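You operate a simulated robot arm through the tools that you are given. There is no shell and no other tool. Be economical: measure what you need, move in short steps, check, and stop when the job is done.

Carry out the task below with a simulated robot arm. There is one attempt and no reset: what you move stays moved.

Task
Put the TOP, MID and LOW plugs in and switch the box on.
Fine: each into the socket of its word on the sensor box; the plug marked NEW stays in the rack, the cover open.

It is judged by the outcome, as a careful person would: the job done as asked, and still so three seconds after it is handed in. It fails if anything else is knocked over, pushed out of place, dropped, spilled or broken. Lids that push on must go on centred and level and be pressed home; caps that screw on are set level and turned clockwise until they are tight.

Robot
A 7-joint arm with a two-finger parallel gripper, fixed in place. Base frame: the origin is at the foot of the arm, x ahead of it, y to its left, z up; the work surface is at about z = 0.866. Units: m, degrees, N and s.
With the tool pointing down near the work surface it reaches from about 0.24 to 0.68 m from the base axis. Its first joint turns from -66.0 to 66.0 degrees. Payload 2.4 kg.
Tool frame: the origin (TCP) lies between the finger pads and is the grasp point; the fingertips stand 0.03 m ahead of it; z points along the fingers, y is the line along which they close. The gripper opens to 0.094 m. The fingers are 0.028 m wide and 0.01 m thick; the gripper's body (0.05 by 0.096 m) begins 0.055 m behind the TCP.
Orientation is that of the tool frame in the base frame, as a unit quaternion [x, y, z, w]. With the fingers straight down and closing along the base's y, the tool's x points along the base's -x, its y along +y and its z along -z.

Tools
- The arm moves only by the tool arm_command. Its argument "series" is a list of rows, each a list of 6 numbers: the shift along the tool's x, y, z in m, then the turn, a rotation vector about the tool's x, y, z in degrees. In form: [[tx, ty, tz, rx, ry, rz], ...]. A call has 1 to 20 rows; each row shifts and turns the commanded pose from where the row before left it, along the tool's axes as they then stand. "jaw" is the opening in per cent of the stroke, from 0 (shut) to 100 (fully open), set as the call begins (left out, the last holds). A row lasts 0.2 s, in which the tool goes at most 0.05 m and 8.6 degrees; a call with a longer step from one row to the next is refused whole, and so is a gripper value outside its range. Where a pose cannot be reached the arm comes as near as it can. A force on the tool above 70 N (or 10 N above the force at the start of the call, whichever is more), or a blocked arm, ends the call early, and 0.2 s more pass. The fingers move at their own pace (about 0.153 m/s each) and stop on an object; they squeeze with about 34 N. The grip force told is the motor's: it shows also when the fingers shut on nothing. Time passes only in rows, and 0.2 s behind the last, so rows that do not move let the fingers close. It gives the time, the measured TCP pose, the force on the tool (base axes), the opening and the grip force at its end, in the units of the frame above (readings bear some noise), and new pictures: "pictures" is both (left out), scene, wrist or none.
- Cameras (640 x 400 px; columns grow to the right, rows downward): "scene" is fixed at [0.0446, 0.4746, 1.4582]; the picture's right is [-0.71, -0.71, 0.00], its down [-0.31, 0.31, -0.90] and it looks along [0.63, -0.64, -0.44] (base axes); focal length 318 px, centre (320, 200). "wrist" rides on the gripper at [0.076, 0.014, -0.102] in the tool frame; the picture's right is [-0.18, 0.98, 0.00], its down [-0.75, -0.14, -0.64] and it looks along [-0.63, -0.12, 0.77] (tool axes); focal length 243 px, centre (320, 200). There is no depth. A picture from a camera that has moved, and an enlarged one, comes with that camera's place and axes in the base frame and with its lens.
- enlarge(camera, box): a new picture of the part [left, top, right, bottom] of that camera's present view, enlarged. No time passes.
- finish_job(): hands the job in; it is judged then, once.

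Work in short steps. Places have to be worked out from the pictures, the camera data and where the tool is seen: move nearer, look again, correct. Check each grasp and each placing, and mend what went wrong. You have 120 turns and 200 pictures in all, those below and enlarged ones among them. Open the gripper and draw the arm clear of the work before you hand the job in, unless the task says otherwise; then end with one line.

The tools are called after "Request:" as name(argument=value, ...) on one line, values as JSON. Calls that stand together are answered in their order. arm_command: Moves the arm, as the interface text tells. Its arguments: {"type":"object","properties":{"series":{"type":"array"},"jaw":{"type":"number"},"pictures":{"type":"string","enum":["both","scene","wrist","none"]}},"required":["series"]} The other tools are called the same way: enlarge (camera, box) takes an enlarged picture of a part of a camera's view; finish_job () hands the job in.

At the start:

```text
clock: 0.0
eef_pos: [0.3985, -0.154, 1.1485]
tcp_rot: [-0.001, 1.0, 0.0, 0.0]
contact_force: [1.1, 0.4, -0.4]
gripper_width: 0.0939
grasp_force: 0.1
```

scene: 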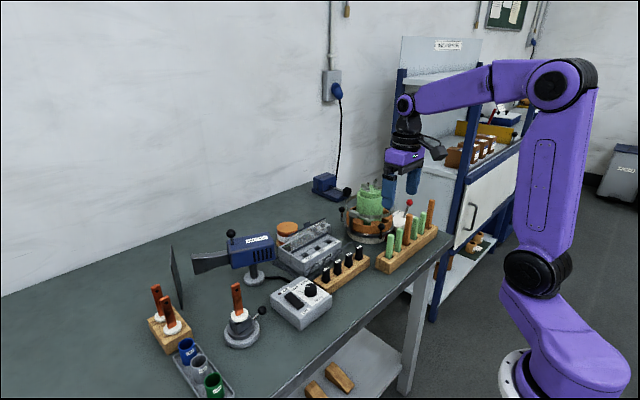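
wrist: 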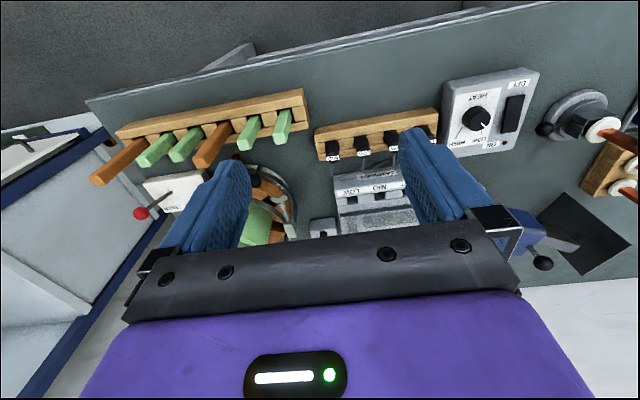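

The pictures show a rack with four black plugs and the sensor box with its cover open. I'll enlarge both to read labels.

Request:
enlarge(camera="scene", box=[260, 200, 400, 300])

Request:
enlarge(camera="wrist", box=[290, 90, 450, 240])

```text
4.00 times, centred on (330, 250) of scene
camera zoom: at [0.0446, 0.4746, 1.4582], right [-0.71, -0.71, 0.0], down [-0.31, 0.31, -0.9], along [0.63, -0.64, -0.44], focal length 1270 px, centre (280, 0)
```

zoom: 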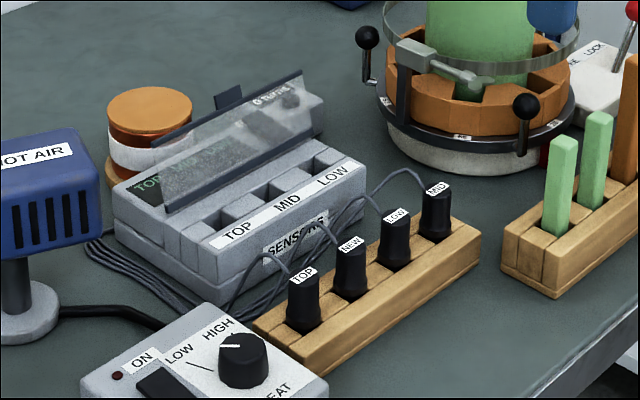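

```text
2.67 times, centred on (370, 165) of wrist
camera zoom: at [0.3211, -0.1394, 1.2517], right [0.18, 0.98, 0.0], down [0.75, -0.14, 0.64], along [0.63, -0.12, -0.77], focal length 647 px, centre (187, 293)
```

zoom: 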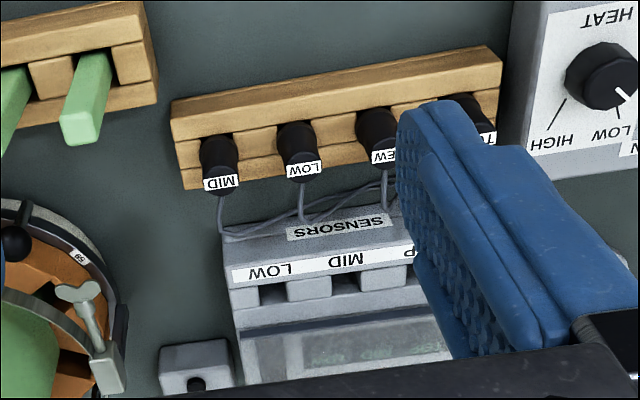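

I see rack order from +y: TOP, NEW, LOW, MID; sockets from +y: TOP, MID, LOW. I shift the tool so the wrist camera sees rack and box unobstructed.

Request:
arm_command(series=[[0.02, 0.035, 0, 0, 0, 0], [0.02, 0.035, 0, 0, 0, 0], [0.01, 0.03, 0, 0, 0, 0], [0, 0, 0, 0, 0, 0]], pictures="wrist")

Request:
enlarge(camera="wrist", box=[220, 100, 420, 225])

```text
clock: 1.0
eef_pos: [0.3479, -0.0555, 1.1487]
tcp_rot: [0.0, 1.0, -0.001, 0.0]
contact_force: [0.0, 0.5, 0.8]
gripper_width: 0.0943
grasp_force: 0.0
camera wrist: at [0.2705, -0.0397, 1.2522], right [0.18, 0.98, 0.0], down [0.75, -0.14, 0.64], along [0.63, -0.12, -0.77], focal length 243 px, centre (320, 200)
```

wrist: 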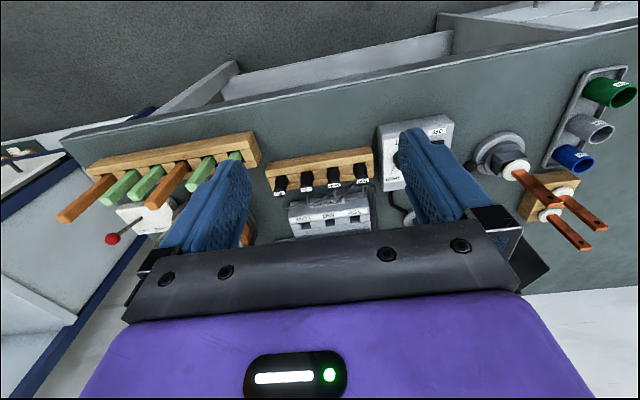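

```text
3.20 times, centred on (320, 162) of wrist
camera zoom: at [0.2705, -0.0397, 1.2522], right [0.18, 0.98, 0.0], down [0.75, -0.14, 0.64], along [0.63, -0.12, -0.77], focal length 776 px, centre (320, 320)
```

zoom: 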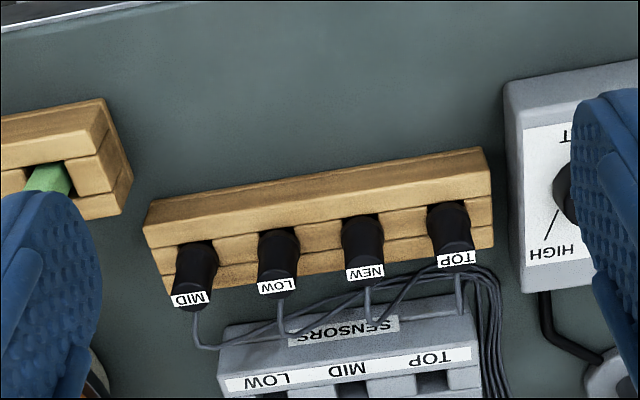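

Gripper hides the box from here; move forward and lower to look down onto the sockets.

Request:
arm_command(series=[[-0.04, 0, 0.02, 0, 0, 0], [-0.04, 0, 0.02, 0, 0, 0], [-0.02, -0.01, 0.04, 0, 0, 0], [0, 0, 0, 0, 0, 0]], pictures="wrist")

Request:
enlarge(camera="wrist", box=[200, 80, 440, 230])

```text
clock: 2.0
eef_pos: [0.4466, -0.0654, 1.0678]
tcp_rot: [-0.001, 1.0, 0.0, -0.001]
contact_force: [0.1, 0.5, -0.2]
gripper_width: 0.0938
grasp_force: 0.0
camera wrist: at [0.3699, -0.0502, 1.1716], right [0.18, 0.98, 0.0], down [0.75, -0.14, 0.64], along [0.63, -0.12, -0.77], focal length 243 px, centre (320, 200)
```

wrist: 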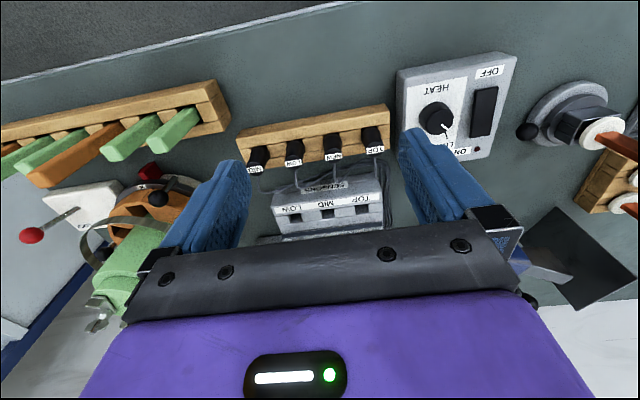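

```text
2.67 times, centred on (320, 155) of wrist
camera zoom: at [0.3699, -0.0502, 1.1716], right [0.18, 0.98, 0.0], down [0.75, -0.14, 0.64], along [0.63, -0.12, -0.77], focal length 647 px, centre (320, 320)
```

zoom: 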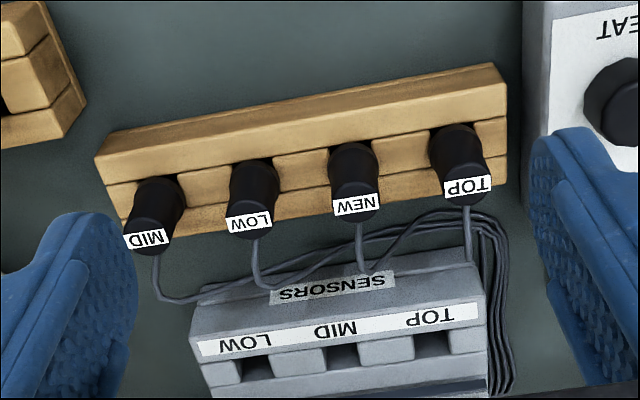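

I still need to find the switch; I raise and go further forward to view the far side of the box.

Request:
arm_command(series=[[-0.03, 0, -0.035, 0, 0, 0], [-0.03, -0.02, -0.03, 0, 0, 0], [-0.04, -0.02, 0, 0, 0, 0], [-0.04, 0, 0, 0, 0, 0], [0, 0, 0, 0, 0, 0]], pictures="both")

Request:
enlarge(camera="wrist", box=[200, 60, 440, 230])

```text
clock: 3.2
eef_pos: [0.5889, -0.1031, 1.1326]
tcp_rot: [0.0, 1.0, 0.0, 0.0]
contact_force: [-0.6, -0.2, 0.0]
gripper_width: 0.094
grasp_force: 0.0
camera wrist: at [0.5116, -0.0887, 1.2362], right [0.18, 0.98, 0.0], down [0.75, -0.14, 0.64], along [0.63, -0.12, -0.77], focal length 243 px, centre (320, 200)
```

scene: 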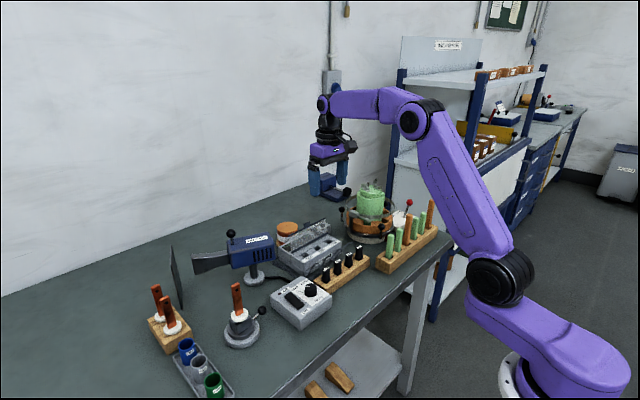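
wrist: 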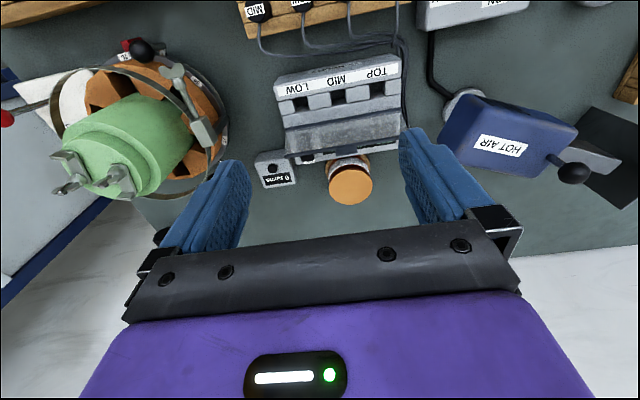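

```text
2.35 times, centred on (320, 145) of wrist
camera zoom: at [0.5116, -0.0887, 1.2362], right [0.18, 0.98, 0.0], down [0.75, -0.14, 0.64], along [0.63, -0.12, -0.77], focal length 571 px, centre (320, 329)
```

zoom: 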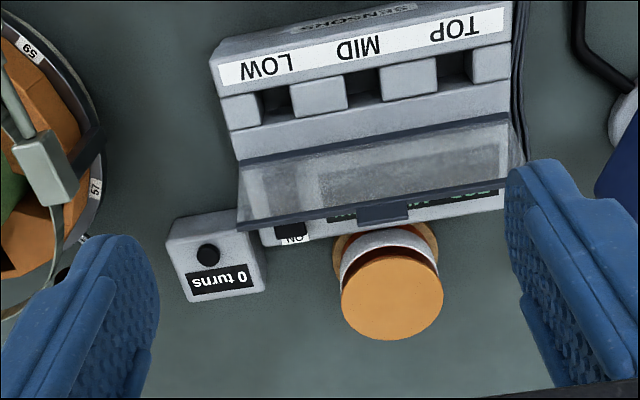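

There is a black rocker with an ON label at the far -y corner of the box, beside the cover. Zoom in.

Request:
enlarge(camera="wrist", box=[270, 120, 360, 180])

Request:
enlarge(camera="wrist", box=[260, 50, 420, 160])

Request:
enlarge(camera="scene", box=[270, 210, 350, 280])

```text
6.67 times, centred on (315, 150) of wrist
camera zoom: at [0.5116, -0.0887, 1.2362], right [0.18, 0.98, 0.0], down [0.75, -0.14, 0.64], along [0.63, -0.12, -0.77], focal length 1618 px, centre (353, 533)
```

zoom: 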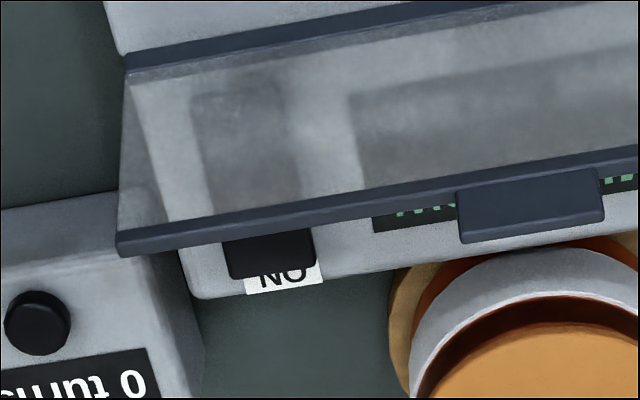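

```text
3.64 times, centred on (340, 105) of wrist
camera zoom: at [0.5116, -0.0887, 1.2362], right [0.18, 0.98, 0.0], down [0.75, -0.14, 0.64], along [0.63, -0.12, -0.77], focal length 882 px, centre (247, 546)
```

zoom: 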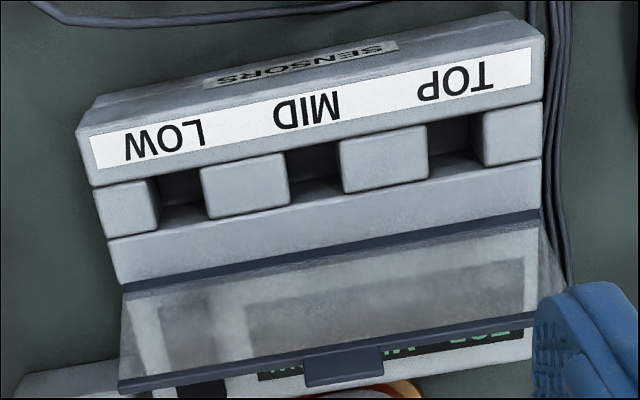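

```text
5.71 times, centred on (310, 245) of scene
camera zoom: at [0.0446, 0.4746, 1.4582], right [-0.71, -0.71, 0.0], down [-0.31, 0.31, -0.9], along [0.63, -0.64, -0.44], focal length 1815 px, centre (377, -57)
```

zoom: 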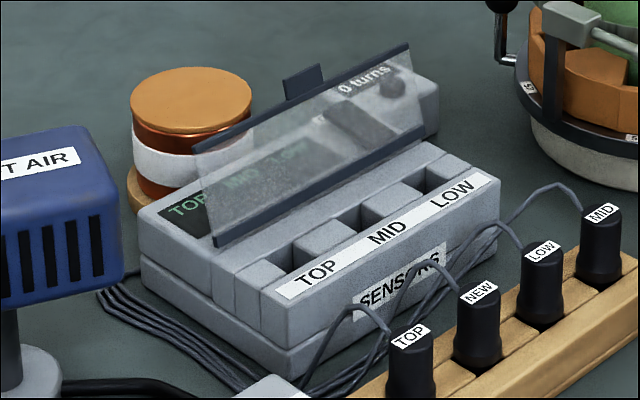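

Triangulating: plug labels lie at x≈0.509, z≈0.927, y: MID −0.156, LOW −0.109, NEW −0.062, TOP −0.014; sockets at x≈0.614, z≈0.907, y: LOW −0.131, MID −0.082, TOP −0.034. Cover rises to about z 0.965 near x 0.65. I go above MID with a narrow jaw and look.

Request:
arm_command(series=[[0.04, -0.02, 0.02, 0, 0, 0], [0.04, -0.02, 0.02, 0, 0, 0], [0, -0.013, 0.045, 0, 0, 0], [0, 0, 0.045, 0, 0, 0], [0, 0, 0, 0, 0, 0]], jaw=43, pictures="both")

Request:
enlarge(camera="wrist", box=[220, 80, 420, 230])

Request:
enlarge(camera="scene", box=[300, 190, 400, 290])

```text
clock: 4.4
eef_pos: [0.5082, -0.1563, 1.0025]
tcp_rot: [0.0, 1.0, -0.001, 0.0]
contact_force: [0.5, 0.5, 0.6]
gripper_width: 0.0404
grasp_force: 0.0
camera wrist: at [0.4312, -0.1417, 1.1058], right [0.18, 0.98, 0.0], down [0.75, -0.14, 0.64], along [0.63, -0.12, -0.77], focal length 243 px, centre (320, 200)
```

scene: 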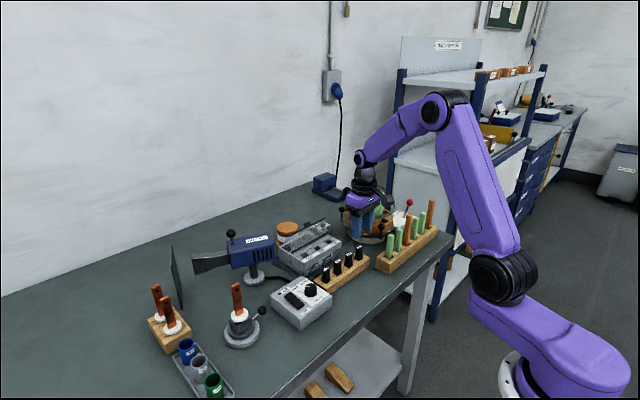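
wrist: 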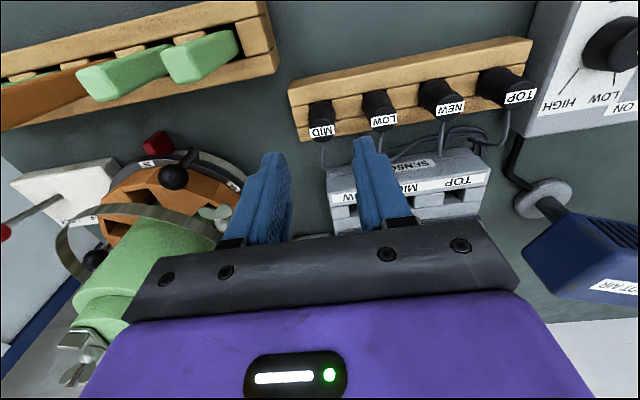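

```text
2.67 times, centred on (320, 155) of wrist
camera zoom: at [0.4312, -0.1417, 1.1058], right [0.18, 0.98, 0.0], down [0.75, -0.14, 0.64], along [0.63, -0.12, -0.77], focal length 647 px, centre (320, 320)
```

zoom: 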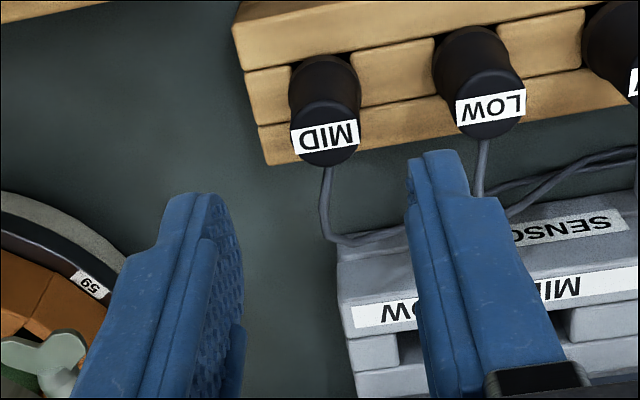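

```text
4.00 times, centred on (350, 240) of scene
camera zoom: at [0.0446, 0.4746, 1.4582], right [-0.71, -0.71, 0.0], down [-0.31, 0.31, -0.9], along [0.63, -0.64, -0.44], focal length 1270 px, centre (200, 40)
```

zoom: 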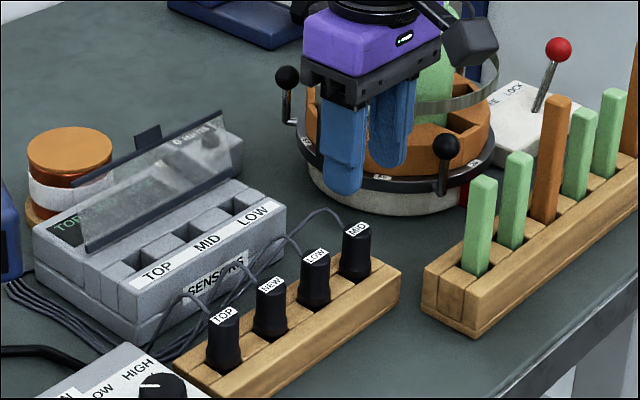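

MID plug centre computes to (0.509, −0.156), right below the TCP. I descend to TCP z≈0.924 and close.

Request:
arm_command(series=[[-0.001, 0, 0.04, 0, 0, 0], [0, 0, 0.025, 0, 0, 0], [0, 0, 0.0135, 0, 0, 0], [0, 0, 0, 0, 0, 0]], pictures="both")

Request:
enlarge(camera="scene", box=[300, 190, 400, 290])

```text
clock: 5.4
eef_pos: [0.5105, -0.1567, 0.9248]
tcp_rot: [-0.001, 1.0, 0.0, -0.001]
contact_force: [-0.2, 0.2, -0.5]
gripper_width: 0.0405
grasp_force: 0.1
camera wrist: at [0.4331, -0.1423, 1.0276], right [0.18, 0.98, 0.0], down [0.75, -0.14, 0.64], along [0.63, -0.12, -0.77], focal length 243 px, centre (320, 200)
```

scene: 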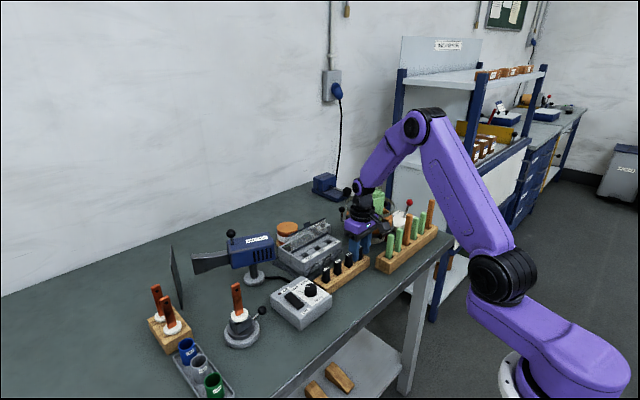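
wrist: 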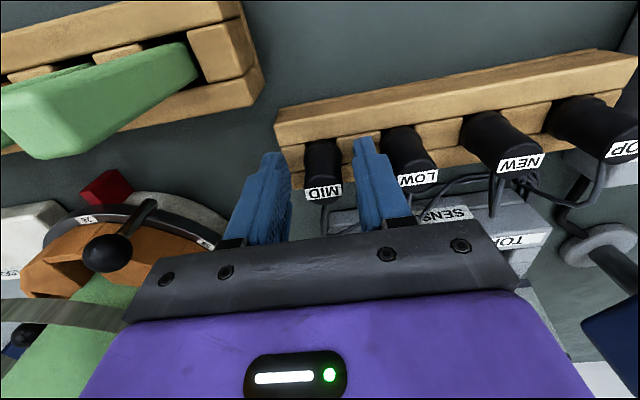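

```text
4.00 times, centred on (350, 240) of scene
camera zoom: at [0.0446, 0.4746, 1.4582], right [-0.71, -0.71, 0.0], down [-0.31, 0.31, -0.9], along [0.63, -0.64, -0.44], focal length 1270 px, centre (200, 40)
```

zoom: 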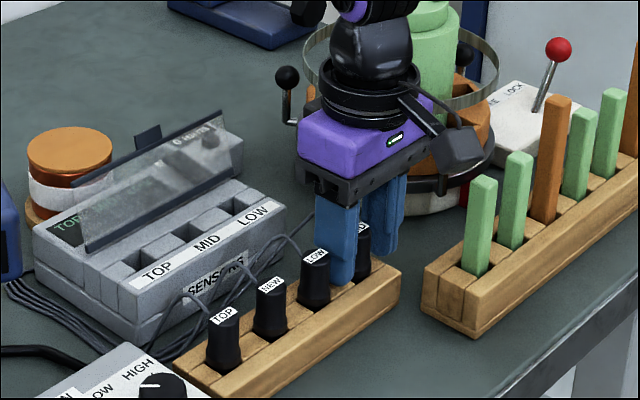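

Fingers straddle MID above the rack. Close, then lift a little.

Request:
arm_command(series=[[0, 0, 0, 0, 0, 0], [0, 0, 0, 0, 0, 0], [0, 0, -0.01, 0, 0, 0], [0, 0, -0.02, 0, 0, 0], [0, 0, -0.03, 0, 0, 0], [0, 0, -0.02, 0, 0, 0], [0, 0, 0, 0, 0, 0]], jaw=0, pictures="both")

Request:
enlarge(camera="scene", box=[310, 190, 390, 270])

Request:
enlarge(camera="wrist", box=[240, 80, 400, 240])

```text
clock: 7.0
eef_pos: [0.5086, -0.158, 1.0046]
tcp_rot: [0.0, 1.0, 0.0, 0.001]
contact_force: [0.5, 0.3, -0.3]
gripper_width: 0.0214
grasp_force: 33.8
camera wrist: at [0.4325, -0.1421, 1.1079], right [0.18, 0.98, 0.0], down [0.75, -0.14, 0.64], along [0.63, -0.12, -0.77], focal length 243 px, centre (320, 200)
```

scene: 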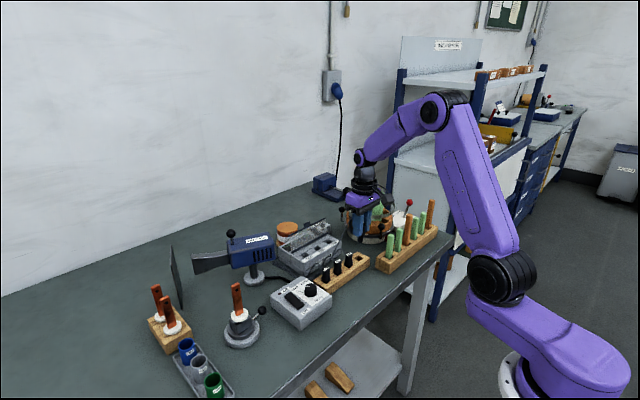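
wrist: 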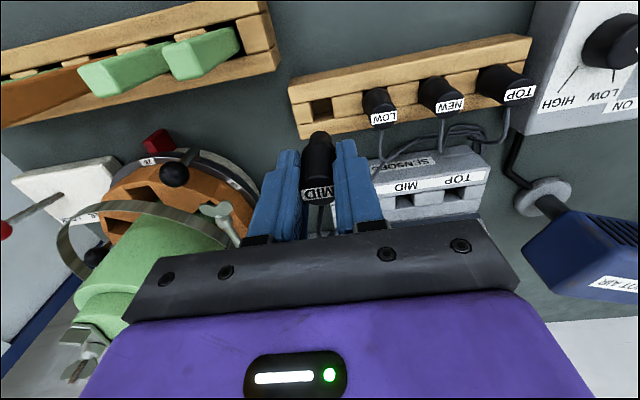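

```text
5.00 times, centred on (350, 230) of scene
camera zoom: at [0.0446, 0.4746, 1.4582], right [-0.71, -0.71, 0.0], down [-0.31, 0.31, -0.9], along [0.63, -0.64, -0.44], focal length 1588 px, centre (170, 50)
```

zoom: 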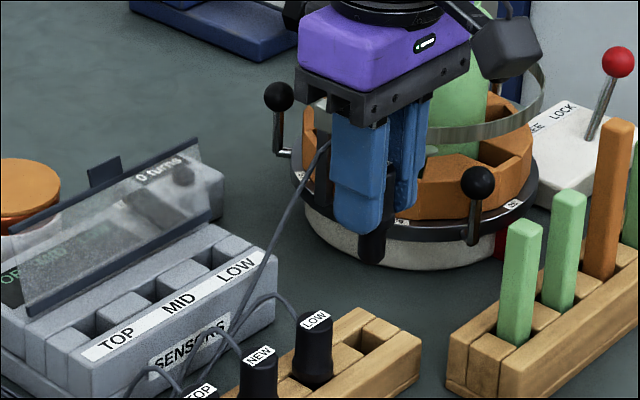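

```text
2.50 times, centred on (320, 160) of wrist
camera zoom: at [0.4325, -0.1421, 1.1079], right [0.18, 0.98, 0.0], down [0.75, -0.14, 0.64], along [0.63, -0.12, -0.77], focal length 606 px, centre (320, 300)
```

zoom: 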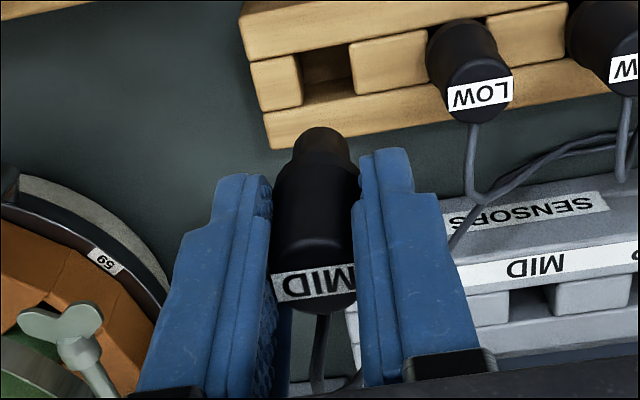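

MID is held firmly (round plug, narrower pin beneath, tip roughly 0.05 below TCP). Carry it above the MID socket at about (0.615, −0.082).

Request:
arm_command(series=[[-0.035, 0.025, 0, 0, 0, 0], [-0.035, 0.025, 0, 0, 0, 0], [-0.036, 0.026, 0.005, 0, 0, 0], [0, 0, 0.01, 0, 0, 0], [0, 0, 0, 0, 0, 0]], pictures="both")

Request:
enlarge(camera="scene", box=[280, 200, 350, 270])

Request:
enlarge(camera="wrist", box=[250, 100, 390, 220])

```text
clock: 8.2
eef_pos: [0.6139, -0.0803, 0.9892]
tcp_rot: [0.0, 1.0, -0.001, 0.0]
contact_force: [-1.1, -0.1, 0.0]
gripper_width: 0.0212
grasp_force: 33.8
camera wrist: at [0.5377, -0.0661, 1.0931], right [0.18, 0.98, 0.0], down [0.75, -0.14, 0.64], along [0.63, -0.12, -0.77], focal length 243 px, centre (320, 200)
```

scene: 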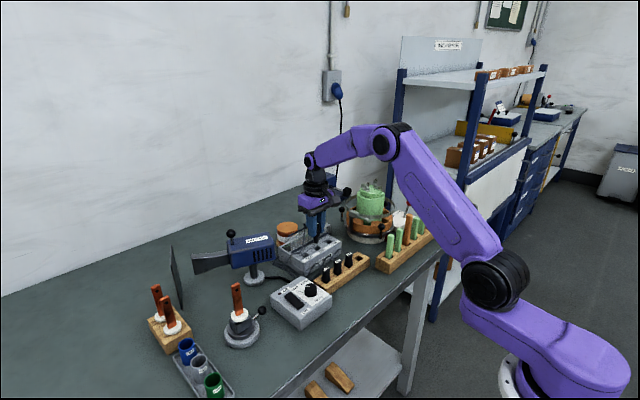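
wrist: 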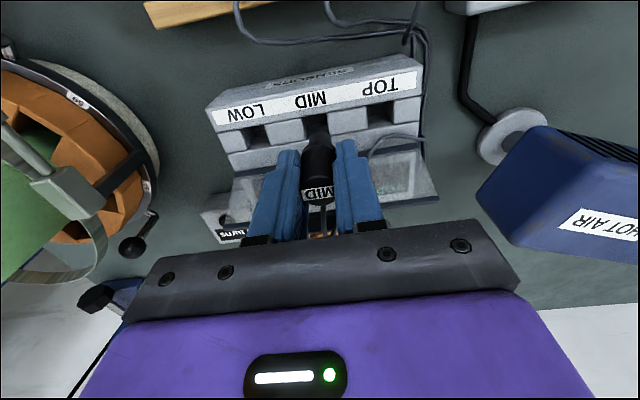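

```text
5.71 times, centred on (315, 235) of scene
camera zoom: at [0.0446, 0.4746, 1.4582], right [-0.71, -0.71, 0.0], down [-0.31, 0.31, -0.9], along [0.63, -0.64, -0.44], focal length 1815 px, centre (349, 0)
```

zoom: 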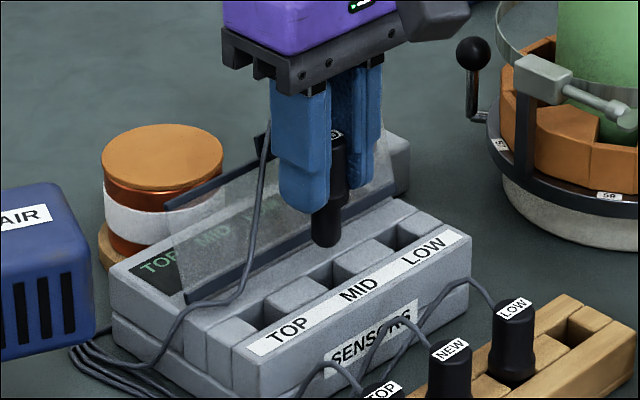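

```text
3.33 times, centred on (320, 160) of wrist
camera zoom: at [0.5377, -0.0661, 1.0931], right [0.18, 0.98, 0.0], down [0.75, -0.14, 0.64], along [0.63, -0.12, -0.77], focal length 809 px, centre (320, 333)
```

zoom: 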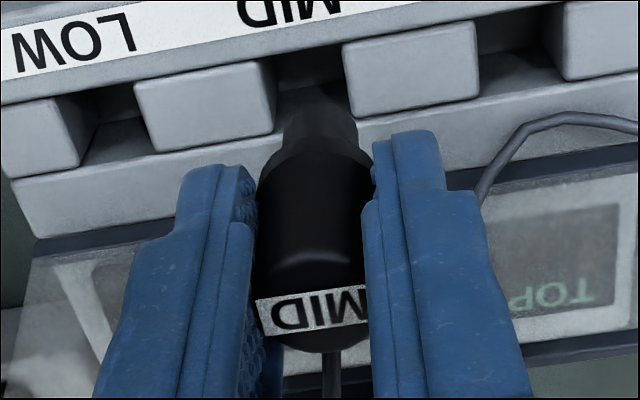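

I'll enlarge more to compare the pin tip against the socket opening.

Request:
enlarge(camera="scene", box=[300, 220, 340, 260])

Request:
enlarge(camera="wrist", box=[285, 105, 355, 170])

```text
10.00 times, centred on (320, 240) of scene
camera zoom: at [0.0446, 0.4746, 1.4582], right [-0.71, -0.71, 0.0], down [-0.31, 0.31, -0.9], along [0.63, -0.64, -0.44], focal length 3176 px, centre (320, -200)
```

zoom: 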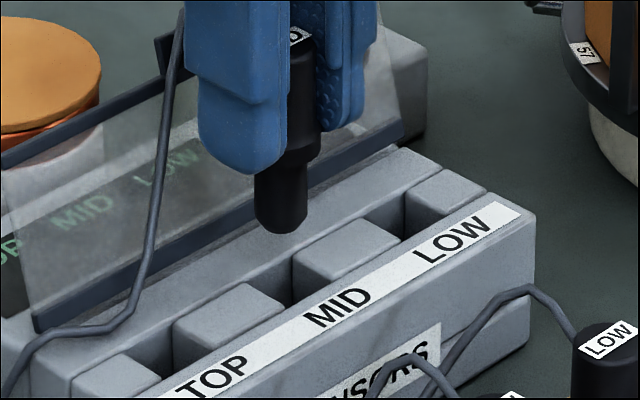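

```text
6.15 times, centred on (320, 138) of wrist
camera zoom: at [0.5377, -0.0661, 1.0931], right [0.18, 0.98, 0.0], down [0.75, -0.14, 0.64], along [0.63, -0.12, -0.77], focal length 1493 px, centre (320, 585)
```

zoom: 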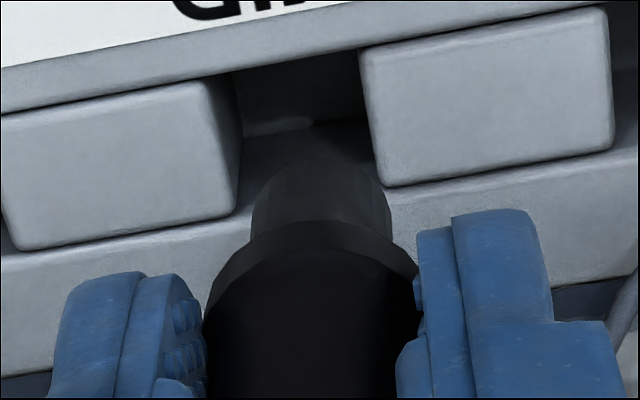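

Pin tip sits at about (0.6155, −0.0805), z≈0.931; socket centre about (0.614, −0.0826), z≈0.91. I correct by −1 mm x, −2 mm y and descend gently.

Request:
arm_command(series=[[0.001, -0.002, 0, 0, 0, 0], [0, 0, 0.01, 0, 0, 0], [0, 0, 0.01, 0, 0, 0], [0, 0, 0.006, 0, 0, 0], [0, 0, 0, 0, 0, 0]], pictures="both")

Request:
enlarge(camera="scene", box=[300, 220, 340, 260])

Request:
enlarge(camera="wrist", box=[270, 90, 370, 170])

```text
clock: 9.4
eef_pos: [0.614, -0.0834, 0.963]
tcp_rot: [0.0, 1.0, 0.0, 0.0]
contact_force: [1.5, 0.1, 0.1]
gripper_width: 0.021
grasp_force: 34.1
camera wrist: at [0.5371, -0.068, 1.0668], right [0.18, 0.98, 0.0], down [0.75, -0.14, 0.64], along [0.63, -0.12, -0.77], focal length 243 px, centre (320, 200)
```

scene: 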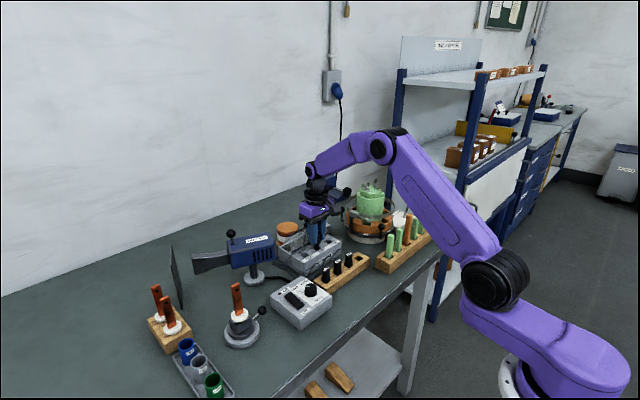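
wrist: 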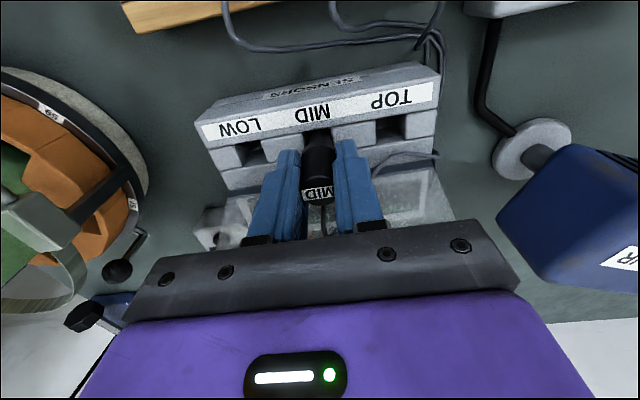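

```text
10.00 times, centred on (320, 240) of scene
camera zoom: at [0.0446, 0.4746, 1.4582], right [-0.71, -0.71, 0.0], down [-0.31, 0.31, -0.9], along [0.63, -0.64, -0.44], focal length 3176 px, centre (320, -200)
```

zoom: 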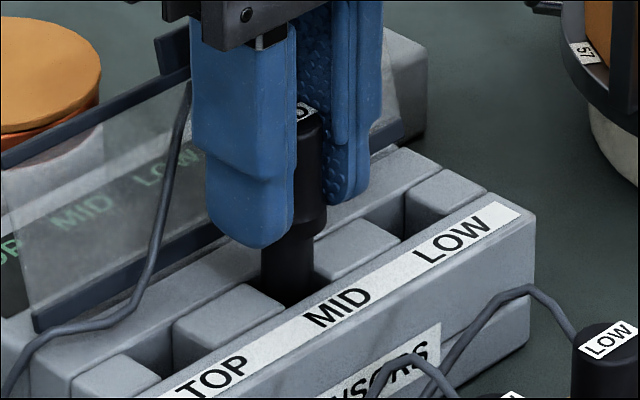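

```text
5.00 times, centred on (320, 130) of wrist
camera zoom: at [0.5371, -0.068, 1.0668], right [0.18, 0.98, 0.0], down [0.75, -0.14, 0.64], along [0.63, -0.12, -0.77], focal length 1213 px, centre (320, 550)
```

zoom: 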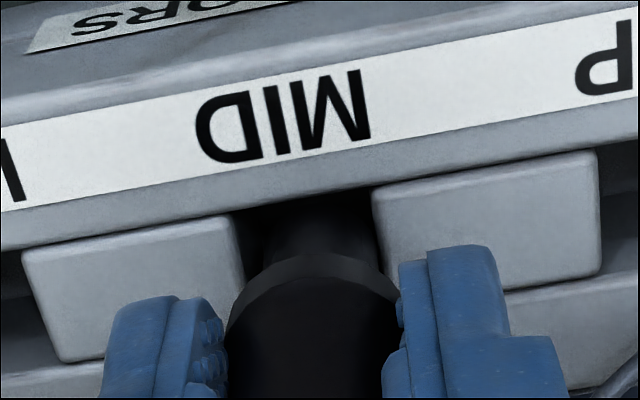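

The pin has entered the socket without force; slight bias to +y, so −1 mm and continue down in small steps.

Request:
arm_command(series=[[0, -0.001, 0.003, 0, 0, 0], [0, 0, 0.005, 0, 0, 0], [0, 0, 0.004, 0, 0, 0], [0, 0, 0.003, 0, 0, 0], [0, 0, 0, 0, 0, 0]], pictures="none")

Request:
enlarge(camera="scene", box=[300, 220, 340, 260])

Request:
enlarge(camera="wrist", box=[270, 90, 370, 170])

```text
clock: 10.6
eef_pos: [0.6141, -0.0849, 0.9485]
tcp_rot: [0.0, 1.0, 0.0, 0.0]
contact_force: [0.6, -0.3, -0.2]
gripper_width: 0.0212
grasp_force: 33.9
```

```text
10.00 times, centred on (320, 240) of scene
camera zoom: at [0.0446, 0.4746, 1.4582], right [-0.71, -0.71, 0.0], down [-0.31, 0.31, -0.9], along [0.63, -0.64, -0.44], focal length 3176 px, centre (320, -200)
```

zoom: 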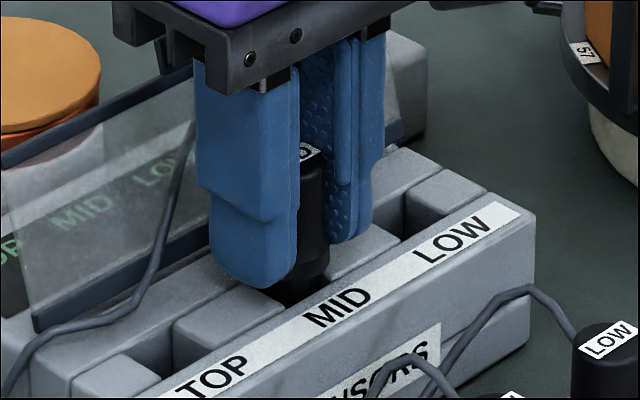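

```text
5.00 times, centred on (320, 130) of wrist
camera zoom: at [0.5371, -0.0692, 1.0524], right [0.18, 0.98, 0.0], down [0.75, -0.14, 0.64], along [0.63, -0.12, -0.77], focal length 1213 px, centre (320, 550)
```

zoom: 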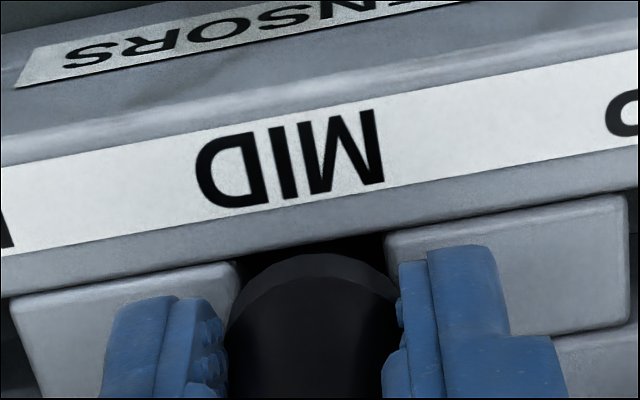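

Still free; continue lowering until contact or shoulder seats.

Request:
arm_command(series=[[0, 0, 0.003, 0, 0, 0], [0, 0, 0.002, 0, 0, 0], [0, 0, 0.002, 0, 0, 0], [0, 0, 0, 0, 0, 0]], pictures="none")

Request:
enlarge(camera="scene", box=[300, 220, 340, 260])

Request:
enlarge(camera="wrist", box=[270, 90, 370, 170])

```text
clock: 11.6
eef_pos: [0.6136, -0.0851, 0.9425]
tcp_rot: [0.0, 1.0, 0.0, 0.0]
contact_force: [-1.1, -0.3, 0.2]
gripper_width: 0.0208
grasp_force: 33.6
```

```text
10.00 times, centred on (320, 240) of scene
camera zoom: at [0.0446, 0.4746, 1.4582], right [-0.71, -0.71, 0.0], down [-0.31, 0.31, -0.9], along [0.63, -0.64, -0.44], focal length 3176 px, centre (320, -200)
```

zoom: 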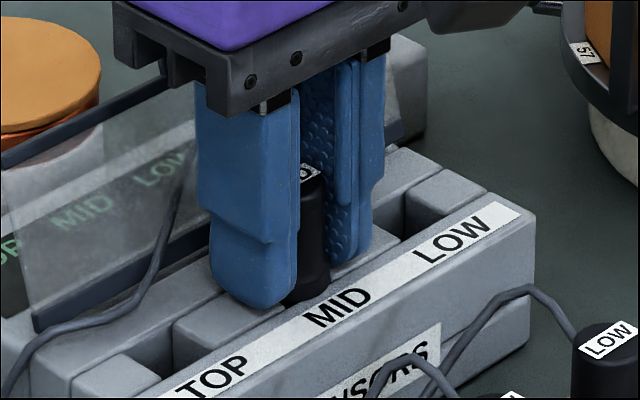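

```text
5.00 times, centred on (320, 130) of wrist
camera zoom: at [0.5369, -0.0691, 1.0453], right [0.18, 0.98, 0.0], down [0.75, -0.14, 0.64], along [0.63, -0.12, -0.77], focal length 1213 px, centre (320, 550)
```

zoom: 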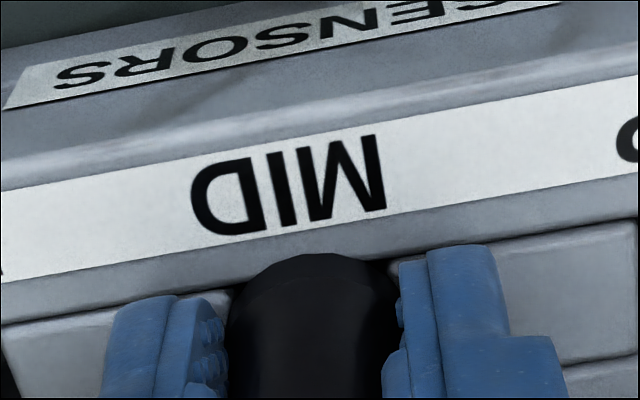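

Nearly seated; 1 mm steps more, watching force.

Request:
arm_command(series=[[0, 0, 0.001, 0, 0, 0], [0, 0, 0.001, 0, 0, 0], [0, 0, 0.001, 0, 0, 0], [0, 0, 0, 0, 0, 0]], pictures="none")

Request:
enlarge(camera="scene", box=[305, 230, 335, 260])

```text
clock: 12.6
eef_pos: [0.6132, -0.0855, 0.9411]
tcp_rot: [-0.001, 1.0, 0.0, 0.002]
contact_force: [-9.6, 2.3, 31.4]
gripper_width: 0.0212
grasp_force: 34.2
```

```text
13.33 times, centred on (320, 245) of scene
camera zoom: at [0.0437, 0.4747, 1.4582], right [-0.71, -0.71, 0.0], down [-0.31, 0.31, -0.9], along [0.64, -0.64, -0.44], focal length 4235 px, centre (320, -400)
```

zoom: 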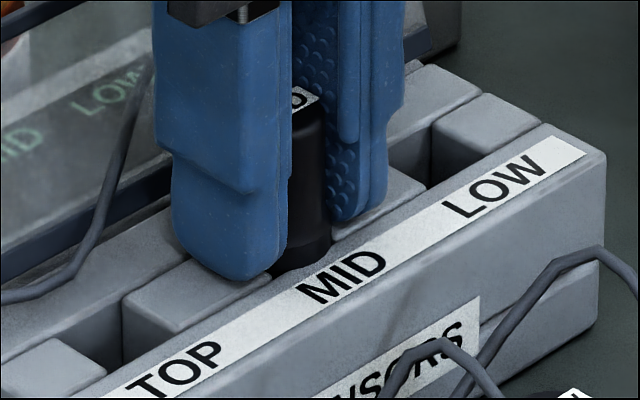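

31 N of contact: plug has bottomed. I relax 1 mm, open the jaw narrowly, back off upward and check.

Request:
arm_command(series=[[0, 0, -0.001, 0, 0, 0], [0, 0, 0, 0, 0, 0]], pictures="none")

Request:
arm_command(series=[[0, 0, 0, 0, 0, 0], [0, 0, 0, 0, 0, 0], [0, 0, -0.02, 0, 0, 0], [0, 0, -0.03, 0, 0, 0], [0, 0, -0.03, 0, 0, 0], [0, 0, 0, 0, 0, 0]], jaw=41, pictures="both")

Request:
enlarge(camera="scene", box=[280, 210, 350, 280])

Request:
enlarge(camera="wrist", box=[240, 80, 400, 220])

```text
clock: 13.2
eef_pos: [0.6133, -0.0838, 0.9412]
tcp_rot: [0.0, 1.0, 0.0, 0.001]
contact_force: [-5.6, 1.3, 26.5]
gripper_width: 0.0211
grasp_force: 34.2
```

```text
clock: 14.6
eef_pos: [0.6143, -0.0852, 1.0198]
tcp_rot: [0.0, 1.0, 0.0, 0.0]
contact_force: [0.0, -0.5, -0.6]
gripper_width: 0.0383
grasp_force: 0.1
camera wrist: at [0.5377, -0.0701, 1.1231], right [0.18, 0.98, 0.0], down [0.75, -0.14, 0.64], along [0.63, -0.12, -0.77], focal length 243 px, centre (320, 200)
```

scene: 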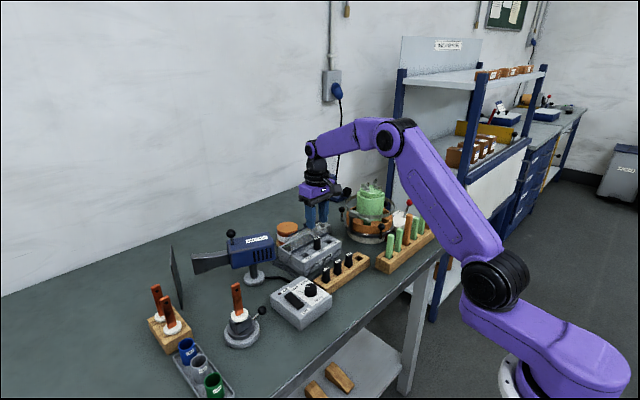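
wrist: 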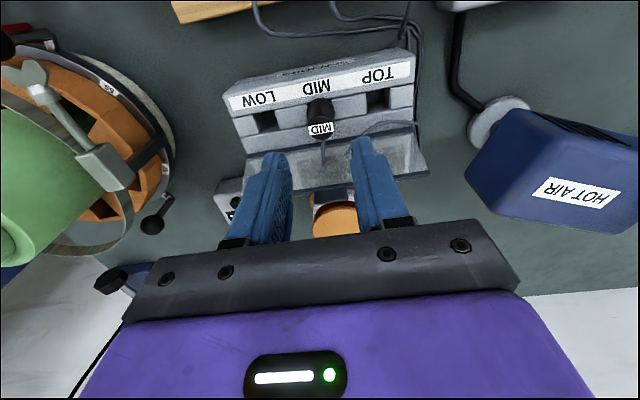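

```text
5.71 times, centred on (315, 245) of scene
camera zoom: at [0.0446, 0.4746, 1.4582], right [-0.71, -0.71, 0.0], down [-0.31, 0.31, -0.9], along [0.63, -0.64, -0.44], focal length 1815 px, centre (349, -57)
```

zoom: 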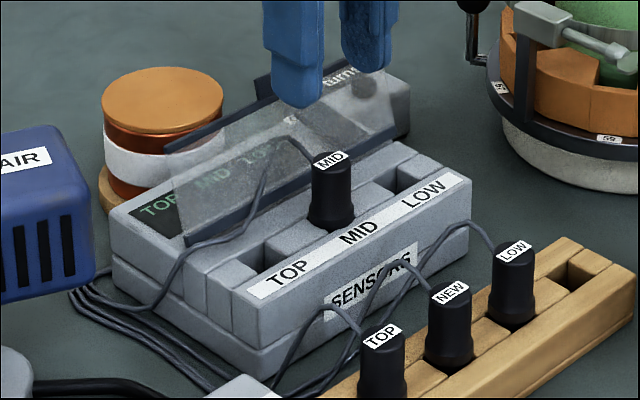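

```text
2.86 times, centred on (320, 150) of wrist
camera zoom: at [0.5377, -0.0701, 1.1231], right [0.18, 0.98, 0.0], down [0.75, -0.14, 0.64], along [0.63, -0.12, -0.77], focal length 693 px, centre (320, 343)
```

zoom: 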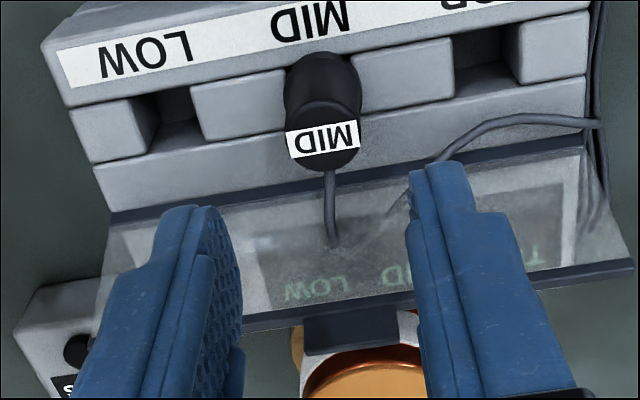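

MID is seated upright. Next, LOW at (0.509, −0.109): move above it and look.

Request:
arm_command(series=[[0.035, -0.008, 0, 0, 0, 0], [0.035, -0.008, 0.005, 0, 0, 0], [0.0355, -0.009, 0.015, 0, 0, 0], [0, 0, 0.02, 0, 0, 0], [0, 0, 0, 0, 0, 0]], jaw=43, pictures="none")

Request:
enlarge(camera="wrist", box=[240, 80, 400, 220])

```text
clock: 15.8
eef_pos: [0.5085, -0.1093, 0.9794]
tcp_rot: [0.0, 1.0, 0.0, 0.0]
contact_force: [-0.1, 0.9, -0.2]
gripper_width: 0.0406
grasp_force: 0.0
```

```text
2.86 times, centred on (320, 150) of wrist
camera zoom: at [0.4317, -0.0946, 1.0823], right [0.18, 0.98, 0.0], down [0.75, -0.14, 0.64], along [0.63, -0.12, -0.77], focal length 693 px, centre (320, 343)
```

zoom: 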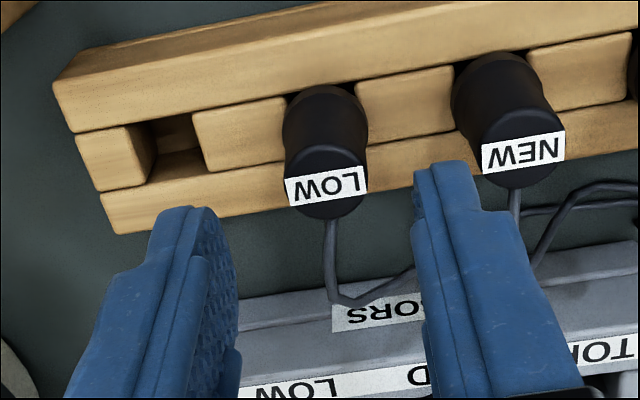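

LOW top computes to (0.510, −0.1075). Adjust +1 mm y, descend to 0.924, close and lift.

Request:
arm_command(series=[[0, 0.001, 0.02, 0, 0, 0], [0, 0, 0.02, 0, 0, 0], [0, 0, 0.0145, 0, 0, 0], [0, 0, 0, 0, 0, 0]], pictures="none")

Request:
arm_command(series=[[0, 0, 0, 0, 0, 0], [0, 0, 0, 0, 0, 0], [0, 0, -0.01, 0, 0, 0], [0, 0, -0.02, 0, 0, 0], [0, 0, -0.03, 0, 0, 0], [0, 0, -0.02, 0, 0, 0], [0, 0, 0, 0, 0, 0]], jaw=0, pictures="wrist")

```text
clock: 16.8
eef_pos: [0.5078, -0.109, 0.9239]
tcp_rot: [0.0, 1.0, 0.0, 0.0]
contact_force: [-0.9, 0.2, 0.2]
gripper_width: 0.0404
grasp_force: 0.0
```

```text
clock: 18.4
eef_pos: [0.5081, -0.1082, 1.0051]
tcp_rot: [0.0, 1.0, -0.001, 0.0]
contact_force: [0.0, -0.3, -0.3]
gripper_width: 0.0212
grasp_force: 33.9
camera wrist: at [0.4314, -0.0934, 1.1089], right [0.18, 0.98, 0.0], down [0.75, -0.14, 0.64], along [0.63, -0.12, -0.77], focal length 243 px, centre (320, 200)
```

wrist: 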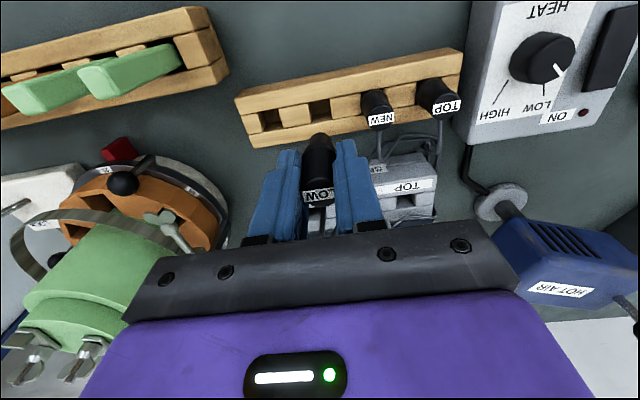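

LOW held. Carry it above the LOW socket (0.6145, −0.133).

Request:
arm_command(series=[[-0.035, -0.008, 0, 0, 0, 0], [-0.035, -0.008, 0, 0, 0, 0], [-0.0355, -0.009, 0.005, 0, 0, 0], [0, 0, 0.014, 0, 0, 0], [0, 0, 0, 0, 0, 0]], pictures="none")

Request:
enlarge(camera="scene", box=[305, 215, 345, 255])

Request:
enlarge(camera="wrist", box=[285, 105, 355, 170])

```text
clock: 19.6
eef_pos: [0.6142, -0.1328, 0.9862]
tcp_rot: [0.0, 1.0, 0.0, 0.0]
contact_force: [0.3, 0.7, -0.3]
gripper_width: 0.021
grasp_force: 34.1
```

```text
10.00 times, centred on (325, 235) of scene
camera zoom: at [0.0446, 0.4746, 1.4582], right [-0.71, -0.71, 0.0], down [-0.31, 0.31, -0.9], along [0.63, -0.64, -0.44], focal length 3176 px, centre (270, -150)
```

zoom: 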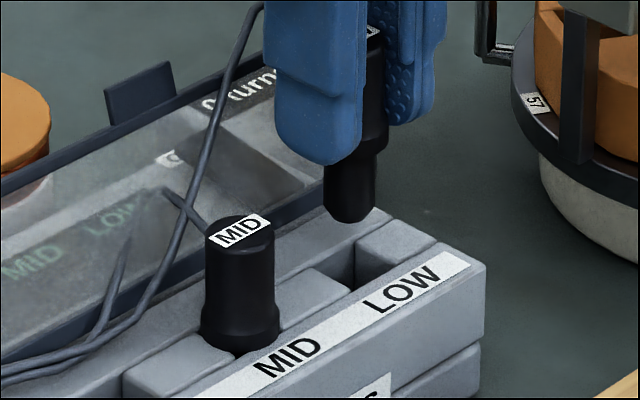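

```text
6.15 times, centred on (320, 138) of wrist
camera zoom: at [0.5377, -0.1185, 1.0902], right [0.18, 0.98, 0.0], down [0.75, -0.14, 0.64], along [0.63, -0.12, -0.77], focal length 1493 px, centre (320, 585)
```

zoom: 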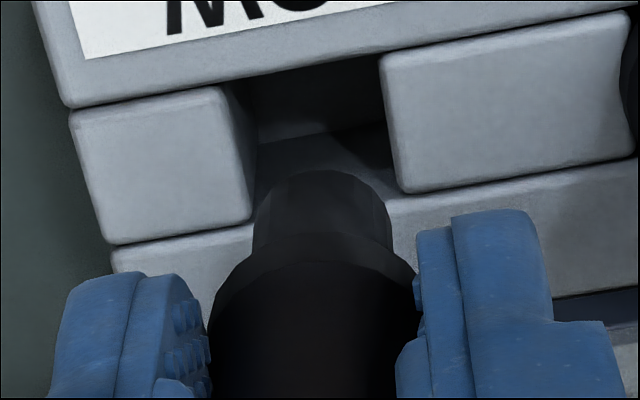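

Alignment looks good; shift −1 mm y and insert in steps.

Request:
arm_command(series=[[0, -0.001, 0.01, 0, 0, 0], [0, 0, 0.01, 0, 0, 0], [0, 0, 0.008, 0, 0, 0], [0, 0, 0, 0, 0, 0]], pictures="none")

Request:
enlarge(camera="wrist", box=[270, 90, 370, 170])

Request:
enlarge(camera="scene", box=[305, 215, 345, 255])

```text
clock: 20.6
eef_pos: [0.6134, -0.1343, 0.9586]
tcp_rot: [-0.001, 1.0, 0.0, 0.0]
contact_force: [0.2, -0.9, 0.3]
gripper_width: 0.0214
grasp_force: 33.6
```

```text
5.00 times, centred on (320, 130) of wrist
camera zoom: at [0.5374, -0.1189, 1.0617], right [0.18, 0.98, 0.0], down [0.75, -0.14, 0.64], along [0.63, -0.12, -0.77], focal length 1213 px, centre (320, 550)
```

zoom: 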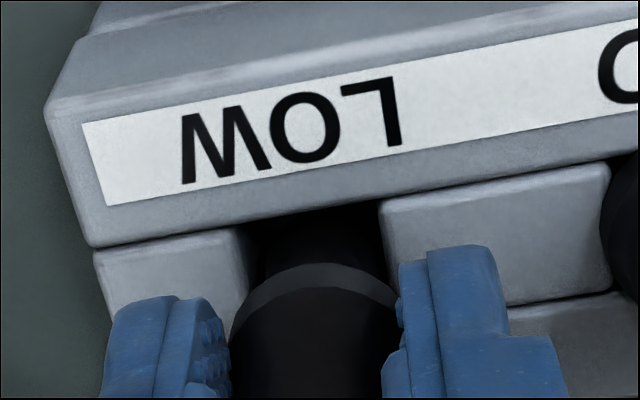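

```text
10.00 times, centred on (325, 235) of scene
camera zoom: at [0.0446, 0.4746, 1.4582], right [-0.71, -0.71, 0.0], down [-0.31, 0.31, -0.9], along [0.63, -0.64, -0.44], focal length 3176 px, centre (270, -150)
```

zoom: 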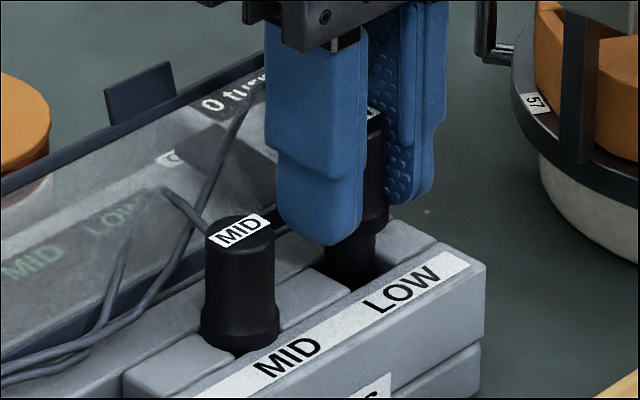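

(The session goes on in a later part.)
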